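You operate a simulated robot arm through the tools that you are given. There is no shell and no other tool. Be economical: measure what you need, move in short steps, check, and stop when the job is done.

Carry out the task below with a simulated robot arm. There is one attempt and no reset: what you move stays moved.

TASK
Slide the green pad along the top of the crate table until it stands next to the white felt pad.
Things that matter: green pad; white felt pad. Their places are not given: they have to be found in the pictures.

It is judged by the outcome, as a careful person would: the job done as asked, and still so three seconds after it is handed in. It fails if anything else is knocked over, pushed out of place, dropped, spilled or broken.

THE ROBOT
A 7-joint arm with a two-finger parallel gripper, fixed in place. Base frame: the origin is at the foot of the arm, x ahead of it, y to its left, z up; the work surface is at about z = 0. Lengths are in mm, angles in rad, forces in N, time in s.
With the tool pointing down near the work surface it reaches from about 240 to 620 mm from the base axis. Its first joint turns from -1.152 to 1.152 rad. Payload 2.6 kg.
Tool frame: the origin (TCP) lies between the finger pads and is the grasp point; the fingertips stand 30 mm ahead of it; z points along the fingers, y is the line along which they close. The gripper opens to 94 mm. The fingers are 28 mm wide and 10 mm thick; the gripper's body (50 by 96 mm) begins 55 mm behind the TCP.
Orientation is told as [roll, pitch, yaw] about the base's x, y, z axes, in that order, counted from this pose: with the fingers straight down and closing along the base's y, the tool's x points along the base's -x, its y along +y and its z along -z.

THE INTERFACE
- The arm moves only by the tool send_rows. Its argument "rows" is a list of rows, each a list of 7 numbers: the shift along the tool's x, y, z in mm, then the turn, a rotation vector about the tool's x, y, z in rad, then the opening, from 0 (shut) to 1 (fully open). In form: [[tx, ty, tz, ax, ay, az, fingers], ...]. A call has 1 to 8 rows; each row shifts and turns the commanded pose from where the row before left it, along the tool's axes as they then stand. A row lasts 0.2 s, in which the tool goes at most 50 mm and 0.15 rad; a call with a longer step from one row to the next is refused whole, and so is a gripper value outside its range. A pose out of reach is approached as far as the arm can. The call stops where the force on the tool passes 40 N (or 10 N more than at its start, if that is more) or the arm is blocked; 0.2 s more then pass. The fingers move at their own pace (about 72 mm/s each) and stop on an object; they squeeze with about 21 N. The grip force told is the motor's: it shows also when the fingers shut on nothing. Time passes only in rows, and 0.2 s behind the last, so rows that do not move let the fingers close. It gives the time, the measured TCP pose, the force on the tool (base axes), the opening and the grip force at its end, in the units of the frame above (readings bear some noise).
- Cameras (640 x 400 px; columns grow to the right, rows downward): "scene" is fixed at [-9.7, 414.6, 559.6]; the picture's right is [-0.95, -0.30, 0.00], its down [-0.17, 0.54, -0.82] and it looks along [0.25, -0.79, -0.57] (base axes); focal length 311 px, centre (320, 200). "wrist" rides on the gripper at [-37, 0, -58] in the tool frame; the picture's right is [0.00, -1.00, 0.00], its down [0.97, 0.00, -0.24] and it looks along [0.24, 0.00, 0.97] (tool axes); focal length 218 px, centre (320, 200).
- snapshot(camera): a new picture of that camera. No time passes.
- probe_pixels(camera, pixels): for up to 12 pixels [column, row] of the newest picture of that camera ("zoom" is the newest enlarged one), the place [x, y, z] in the base frame of the surface seen there, good to about 2 mm, but the place of the scene camera against the robot may be out by one fixed shift of up to 25 mm in any direction. No time passes.
- zoom(camera, box): a new picture of the part [left, top, right, bottom] of that camera's present view, enlarged. No time passes.
- finish_job(): hands the job in; it is judged then, once.

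Work in short steps. Measure before you move; look again where a grasp or a placing could have gone wrong, and mend it. You have 60 turns and 22 pictures in all, the two below and enlarged ones among them. Open the gripper and draw the arm clear of the work before you hand the job in, unless the task says otherwise; then end with one line.

The tools are called after "Emit:" by a JSON object that holds its "api" and its "payload". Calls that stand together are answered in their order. send_rows: Moves the arm, as the interface text tells. Its arguments: {"type":"object","properties":{"rows":{"type":"array","items":{"type":"array","items":{"type":"number"}}}},"required":["rows"]} The other tools are called the same way: snapshot (camera) takes a picture; probe_pixels (camera, pixels) gives the place of the surface under pixels of a picture; zoom (camera, box) takes an enlarged picture of a part of a camera's view; finish_job () hands the job in.

At the start:

```text
time_s: 0.0
tool_pos: [317.5, -280.7, 240.5]
tcp_rot: [0.0, 0.001, 0.0]
ft_force: [0.4, 0.2, -0.2]
finger_gap: 93.9
finger_force: 0.1
```

scene: 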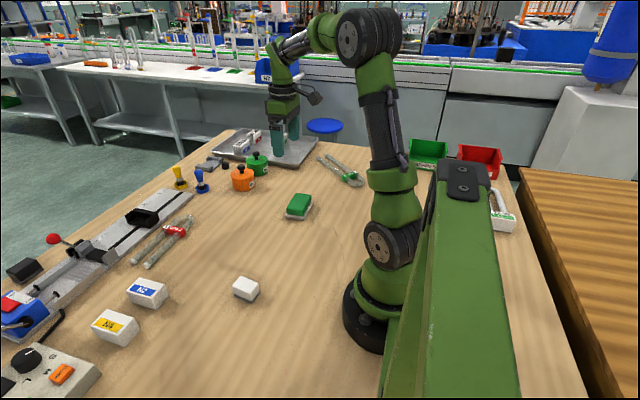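
wrist: 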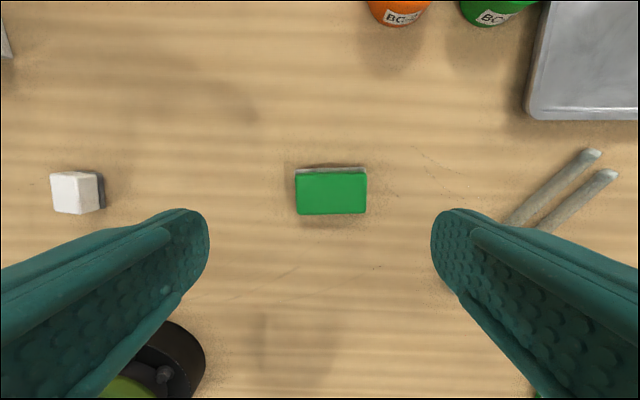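

The green pad shows at (299,205) in scene and (331,190) in wrist; a white pad at (246,288) scene and (77,192) wrist. I'll measure both, plus the table.

Emit:
{"api": "probe_pixels", "payload": {"camera": "wrist", "pixels": [[331, 192], [300, 180], [362, 180], [299, 210], [363, 210], [331, 169], [70, 190], [55, 178], [92, 178], [75, 208], [102, 190], [331, 240]]}}

Emit:
{"api": "probe_pixels", "payload": {"camera": "scene", "pixels": [[300, 202], [296, 216], [245, 284], [243, 297], [270, 260], [147, 292], [115, 326], [310, 195], [292, 208], [234, 287], [258, 286], [246, 277]]}}

Emit:
{"api": "zoom", "payload": {"camera": "scene", "box": [200, 170, 360, 310]}}

```text
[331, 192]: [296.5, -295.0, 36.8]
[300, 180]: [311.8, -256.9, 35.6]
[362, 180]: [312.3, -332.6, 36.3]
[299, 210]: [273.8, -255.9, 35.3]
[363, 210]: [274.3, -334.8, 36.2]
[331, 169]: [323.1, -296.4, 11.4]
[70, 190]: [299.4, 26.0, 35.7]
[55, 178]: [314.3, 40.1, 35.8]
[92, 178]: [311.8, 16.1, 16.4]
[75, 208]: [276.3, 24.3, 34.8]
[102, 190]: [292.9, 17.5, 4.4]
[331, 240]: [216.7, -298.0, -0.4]
```

```text
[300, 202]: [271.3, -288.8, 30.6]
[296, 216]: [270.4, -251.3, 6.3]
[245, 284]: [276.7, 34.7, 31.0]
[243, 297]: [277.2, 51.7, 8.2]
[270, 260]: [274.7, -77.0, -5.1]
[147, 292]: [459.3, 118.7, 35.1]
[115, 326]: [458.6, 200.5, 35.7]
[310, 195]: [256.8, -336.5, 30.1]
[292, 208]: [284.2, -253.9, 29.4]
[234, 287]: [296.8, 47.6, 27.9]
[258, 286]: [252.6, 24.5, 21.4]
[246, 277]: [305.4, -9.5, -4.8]
```

```text
2.86 times, centred on (280, 240) of scene
```

zoom: 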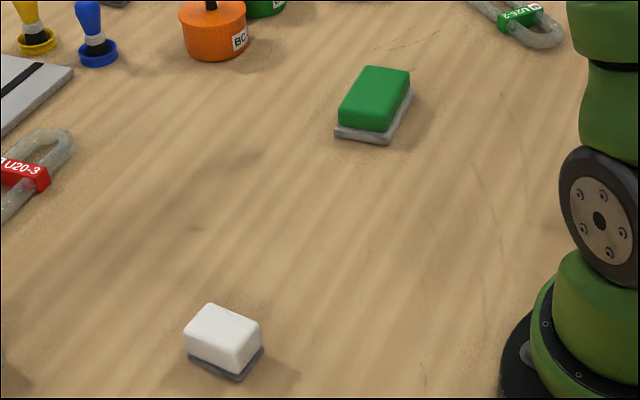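

Green pad is about 45 × 85 × 36 mm, centred near (295,-295), long side along y; the white pad is near (297,30), with clear table between. I'll turn the gripper 90° to close along x, centring over the green pad at height.

Emit:
{"api": "send_rows", "payload": {"rows": [[22, -15, 0, 0, 0, 0, 1], [0, 0, 0, 0, 0, 0.143, 1], [0, 0, 0, 0, 0, 0.143, 1], [0, 0, 0, 0, 0, 0.143, 1], [0, 0, 0, 0, 0, 0.143, 1], [0, 0, 0, 0, 0, 0.143, 1], [0, 0, 0, 0, 0, 0.143, 1]]}}

Emit:
{"api": "send_rows", "payload": {"rows": [[0, 0, 0, 0, 0, 0.143, 1], [0, 0, 0, 0, 0, 0.143, 1], [0, 0, 0, 0, 0, 0.143, 1], [0, 0, 0, 0, 0, 0.143, 1], [0, 0, 0, 0, 0, 0.141, 1], [0, 0, 40, 0, 0, 0, 1], [0, 0, 30, 0, 0, 0, 1]]}}

Emit:
{"api": "snapshot", "payload": {"camera": "wrist"}}

```text
time_s: 1.6
tool_pos: [295.6, -295.5, 240.3]
tcp_rot: [0.0, -0.001, -0.861]
ft_force: [0.1, -0.3, -0.1]
finger_gap: 93.9
finger_force: 0.0
```

```text
time_s: 3.2
tool_pos: [297.9, -295.6, 171.4]
tcp_rot: [0.001, 0.0, -1.573]
ft_force: [0.0, 0.4, -0.2]
finger_gap: 93.9
finger_force: 0.1
```

```text
18 pictures are left
```

wrist: 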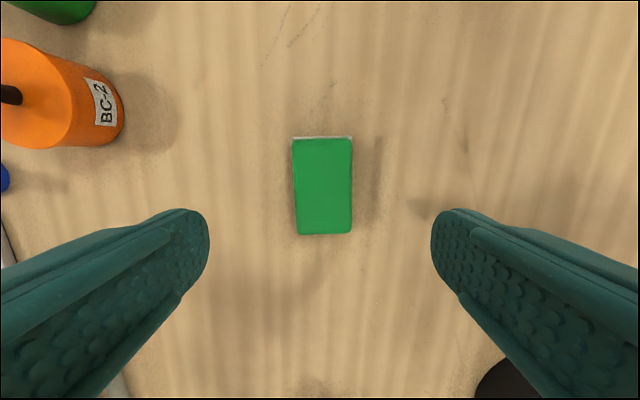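

The pad is at columns 293–352, rows 138–235, nearly centred. I'll probe its edges for exact placing.

Emit:
{"api": "probe_pixels", "payload": {"camera": "wrist", "pixels": [[296, 145], [349, 145], [297, 228], [350, 228], [322, 142], [322, 231], [322, 137], [370, 190], [276, 190], [322, 190]]}}

```text
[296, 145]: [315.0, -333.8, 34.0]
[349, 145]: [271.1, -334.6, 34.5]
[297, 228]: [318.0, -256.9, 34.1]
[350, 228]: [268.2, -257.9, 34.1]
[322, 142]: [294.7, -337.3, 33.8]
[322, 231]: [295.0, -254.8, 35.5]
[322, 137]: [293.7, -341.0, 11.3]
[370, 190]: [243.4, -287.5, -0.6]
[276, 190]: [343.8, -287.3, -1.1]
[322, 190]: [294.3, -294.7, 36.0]
```

Pad centre is (293.5,-296), about 50 wide and 86 long. I'll shift 4 mm in -x and descend to TCP z≈37 (tips at about 7 mm).

Emit:
{"api": "send_rows", "payload": {"rows": [[0, -4, 30, 0, 0, 0, 1], [0, 0, 40, 0, 0, 0, 1], [0, 0, 35, 0, 0, 0, 1], [0, 0, 20, 0, 0, 0, 1], [0, 0, 10, 0, 0, 0, 1], [0, 0, 0, 0, 0, 0, 1]]}}

Emit:
{"api": "snapshot", "payload": {"camera": "wrist"}}

```text
time_s: 4.6
tool_pos: [291.9, -296.8, 34.9]
tcp_rot: [0.0, -0.001, -1.571]
ft_force: [1.4, -0.2, 0.2]
finger_gap: 94.0
finger_force: 0.1
```

```text
17 pictures are left
```

wrist: 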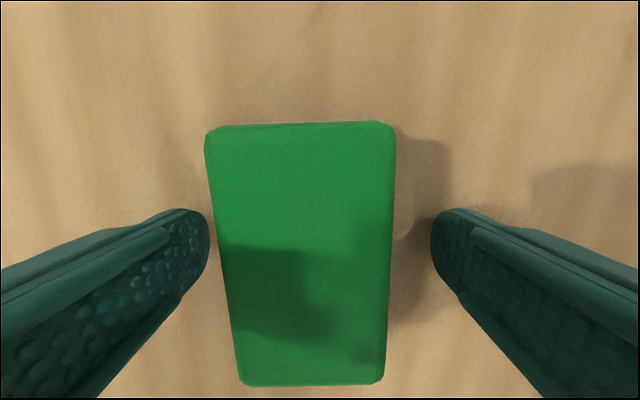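

The fingers straddle the pad, so I close on it.

Emit:
{"api": "send_rows", "payload": {"rows": [[0, 2, 0, 0, 0, 0, 1], [0, 0, 0, 0, 0, 0, 0.6], [0, 0, 0, 0, 0, 0, 0.3], [0, 0, 0, 0, 0, 0, 0.3], [0, 0, 0, 0, 0, 0, 0.3]]}}

```text
time_s: 5.8
tool_pos: [292.3, -295.9, 36.3]
tcp_rot: [0.0, 0.001, -1.571]
ft_force: [0.3, 0.0, -0.3]
finger_gap: 59.4
finger_force: 20.3
```

Gripped at 59.4 mm (the base) with 20 N. Now I slide in +y (tool +x) with the pad still on the table, 25 mm per row.

Emit:
{"api": "send_rows", "payload": {"rows": [[10, 0, 0, 0, 0, 0, 0.3], [20, 0, 0, 0, 0, 0, 0.3], [25, 0, 0, 0, 0, 0, 0.3], [25, 0, 0, 0, 0, 0, 0.3], [25, 0, 0, 0, 0, 0, 0.3], [25, 0, 0, 0, 0, 0, 0.3], [20, 0, 0, 0, 0, 0, 0.3], [10, 0, 0, 0, 0, 0, 0.3]]}}

Emit:
{"api": "snapshot", "payload": {"camera": "scene"}}

```text
time_s: 7.6
tool_pos: [293.1, -135.5, 36.6]
tcp_rot: [-0.001, 0.001, -1.571]
ft_force: [-0.5, -0.3, 0.4]
finger_gap: 59.4
finger_force: 21.2
```

```text
16 pictures are left
```

scene: 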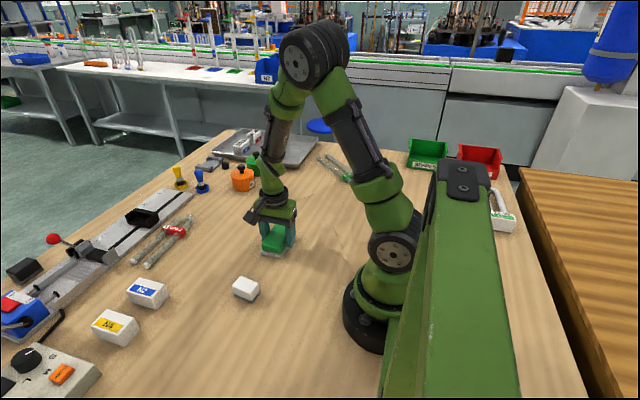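

The pad follows (now at (273,243)). I'll look with an enlarged scene view and the wrist view to measure the remaining gap.

Emit:
{"api": "zoom", "payload": {"camera": "scene", "box": [210, 220, 306, 310]}}

Emit:
{"api": "snapshot", "payload": {"camera": "wrist"}}

```text
4.44 times, centred on (258, 265) of scene
```

zoom: 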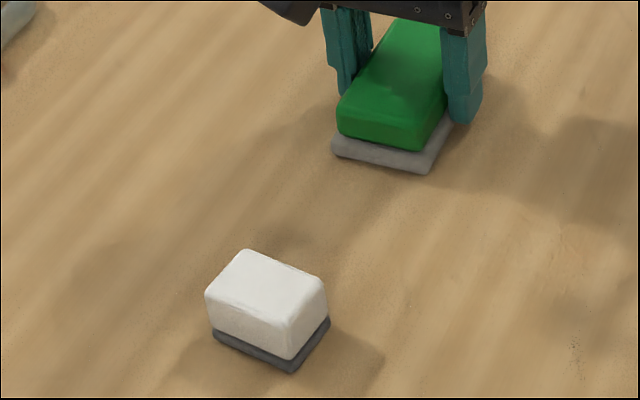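

```text
14 pictures are left
```

wrist: 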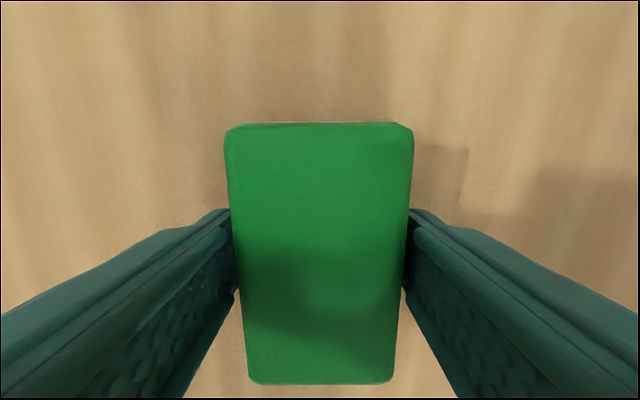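

White pad corners are visible in the zoom; I probe them and the green pad's front base edge with the same camera, so the shift cancels.

Emit:
{"api": "probe_pixels", "payload": {"camera": "zoom", "pixels": [[245, 253], [318, 281], [288, 318], [212, 294], [325, 322], [292, 366], [218, 335], [334, 152], [427, 170], [380, 162], [380, 132], [326, 300]]}}

```text
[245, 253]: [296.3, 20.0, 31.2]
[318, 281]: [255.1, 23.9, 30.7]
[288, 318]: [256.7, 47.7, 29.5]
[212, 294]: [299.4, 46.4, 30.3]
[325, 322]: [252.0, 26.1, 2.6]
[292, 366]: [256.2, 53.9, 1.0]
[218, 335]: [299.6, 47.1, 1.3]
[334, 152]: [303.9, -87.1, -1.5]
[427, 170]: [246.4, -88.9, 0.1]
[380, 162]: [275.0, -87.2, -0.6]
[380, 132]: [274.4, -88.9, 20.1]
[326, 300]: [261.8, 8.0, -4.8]
```

Gap is about 104 mm along y, with x centres within 2 mm. I slide 88 mm, then re-measure.

Emit:
{"api": "send_rows", "payload": {"rows": [[10, 0, 0, 0, 0, 0, 0.3], [18, 0, 0, 0, 0, 0, 0.3], [20, 0, 0, 0, 0, 0, 0.3], [18, 0, 0, 0, 0, 0, 0.3], [14, 0, 0, 0, 0, 0, 0.3], [8, 0, 0, 0, 0, 0, 0.3], [0, 0, 0, 0, 0, 0, 0.3]]}}

Emit:
{"api": "zoom", "payload": {"camera": "scene", "box": [210, 240, 290, 315]}}

```text
time_s: 9.2
tool_pos: [291.5, -48.8, 35.4]
tcp_rot: [0.0, 0.0, -1.569]
ft_force: [0.3, -1.0, 3.4]
finger_gap: 59.3
finger_force: 21.2
```

```text
5.33 times, centred on (250, 278) of scene
```

zoom: 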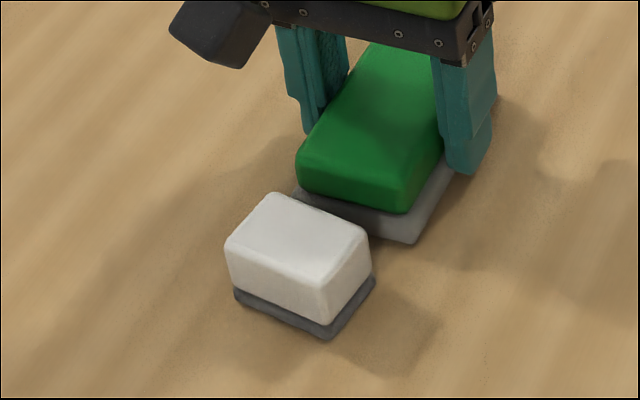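

Nearly there. I probe the facing edges again.

Emit:
{"api": "probe_pixels", "payload": {"camera": "zoom", "pixels": [[412, 242], [380, 234], [300, 190], [405, 210], [372, 278], [371, 285], [366, 238], [275, 195], [320, 213], [395, 260], [360, 268], [372, 270]]}}

```text
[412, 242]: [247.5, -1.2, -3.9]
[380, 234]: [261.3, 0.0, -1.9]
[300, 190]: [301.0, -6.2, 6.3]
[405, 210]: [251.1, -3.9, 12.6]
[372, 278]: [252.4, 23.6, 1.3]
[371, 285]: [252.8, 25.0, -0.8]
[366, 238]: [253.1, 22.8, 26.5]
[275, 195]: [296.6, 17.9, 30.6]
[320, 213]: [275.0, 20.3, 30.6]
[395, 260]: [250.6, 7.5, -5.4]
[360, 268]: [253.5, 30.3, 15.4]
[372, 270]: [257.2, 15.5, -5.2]
```

Green front is at y≈0 and white's near face at y≈16–22 (white is slightly turned). I advance 11 mm gently to leave a few mm without touching.

Emit:
{"api": "send_rows", "payload": {"rows": [[4, 0, 0, 0, 0, 0, 0.3], [4, 0, 0, 0, 0, 0, 0.3], [3, 0, 0, 0, 0, 0, 0.3], [0, 0, 0, 0, 0, 0, 0.3]]}}

Emit:
{"api": "zoom", "payload": {"camera": "scene", "box": [210, 240, 290, 315]}}

```text
time_s: 10.2
tool_pos: [291.8, -37.3, 35.8]
tcp_rot: [0.002, -0.001, -1.569]
ft_force: [2.5, -4.1, 10.6]
finger_gap: 59.1
finger_force: 21.0
```

```text
5.33 times, centred on (250, 278) of scene
```

zoom: 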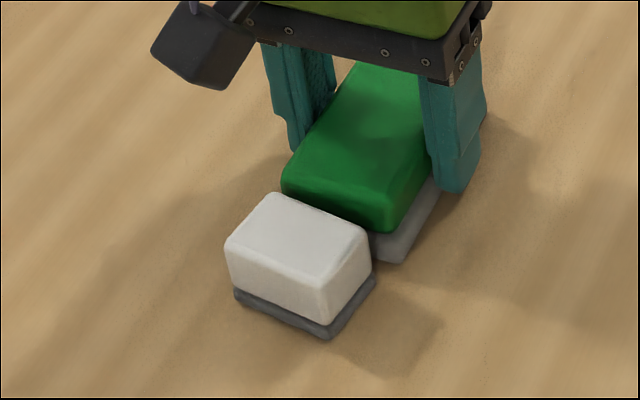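

White hasn't moved (same pixels), with a gap of about 5 mm. I release and rise straight up.

Emit:
{"api": "send_rows", "payload": {"rows": [[0, 0, -0.5, 0, 0, 0, 0.4], [0, 0, 0, 0, 0, 0, 0.8], [0, 0, 0, 0, 0, 0, 1], [0, 0, 0, 0, 0, 0, 1], [0, 0, -10, 0, 0, 0, 1], [0, 0, -30, 0, 0, 0, 1], [0, 0, -40, 0, 0, 0, 1], [0, 0, -40, 0, 0, 0, 1]]}}

Emit:
{"api": "send_rows", "payload": {"rows": [[0, 0, -40, 0, 0, 0, 1], [-40, 0, -20, 0, 0, 0, 1], [-50, 0, 0, 0, 0, 0, 1], [-50, 0, 0, 0, 0, 0, 1], [-40, 0, 0, 0, 0, 0, 1]]}}

Emit:
{"api": "zoom", "payload": {"camera": "scene", "box": [210, 240, 290, 315]}}

Emit:
{"api": "snapshot", "payload": {"camera": "scene"}}

```text
time_s: 12.0
tool_pos: [293.6, -33.4, 157.5]
tcp_rot: [0.001, 0.0, -1.57]
ft_force: [-0.1, 0.5, 0.0]
finger_gap: 94.0
finger_force: 0.0
```

```text
time_s: 13.2
tool_pos: [294.5, -218.9, 216.5]
tcp_rot: [0.001, 0.001, -1.569]
ft_force: [0.3, 0.5, 0.9]
finger_gap: 93.9
finger_force: 0.0
```

```text
5.33 times, centred on (250, 278) of scene
```

zoom: 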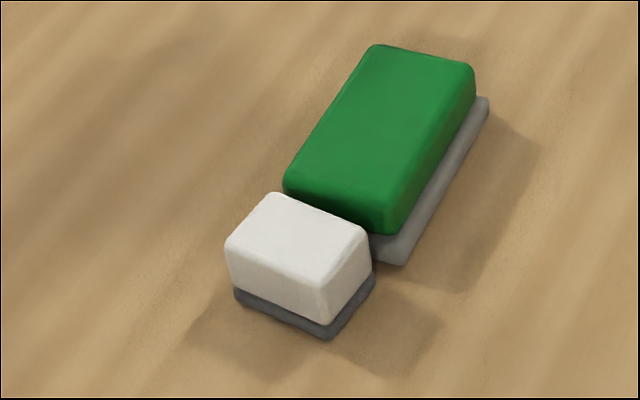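

```text
10 pictures are left
```

scene: 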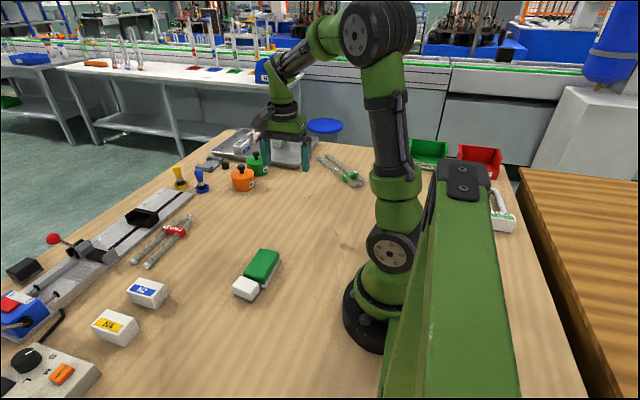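

The green pad stands flat right beside the untouched white pad. The arm is clear and the gripper open, so I hand in.

Emit:
{"api": "finish_job", "payload": {}}

```text
The job is handed in.
```

I slid the green pad along the table top until it stood about 5 mm from the white felt pad; the white pad and everything else stayed in place, and the job is handed in.
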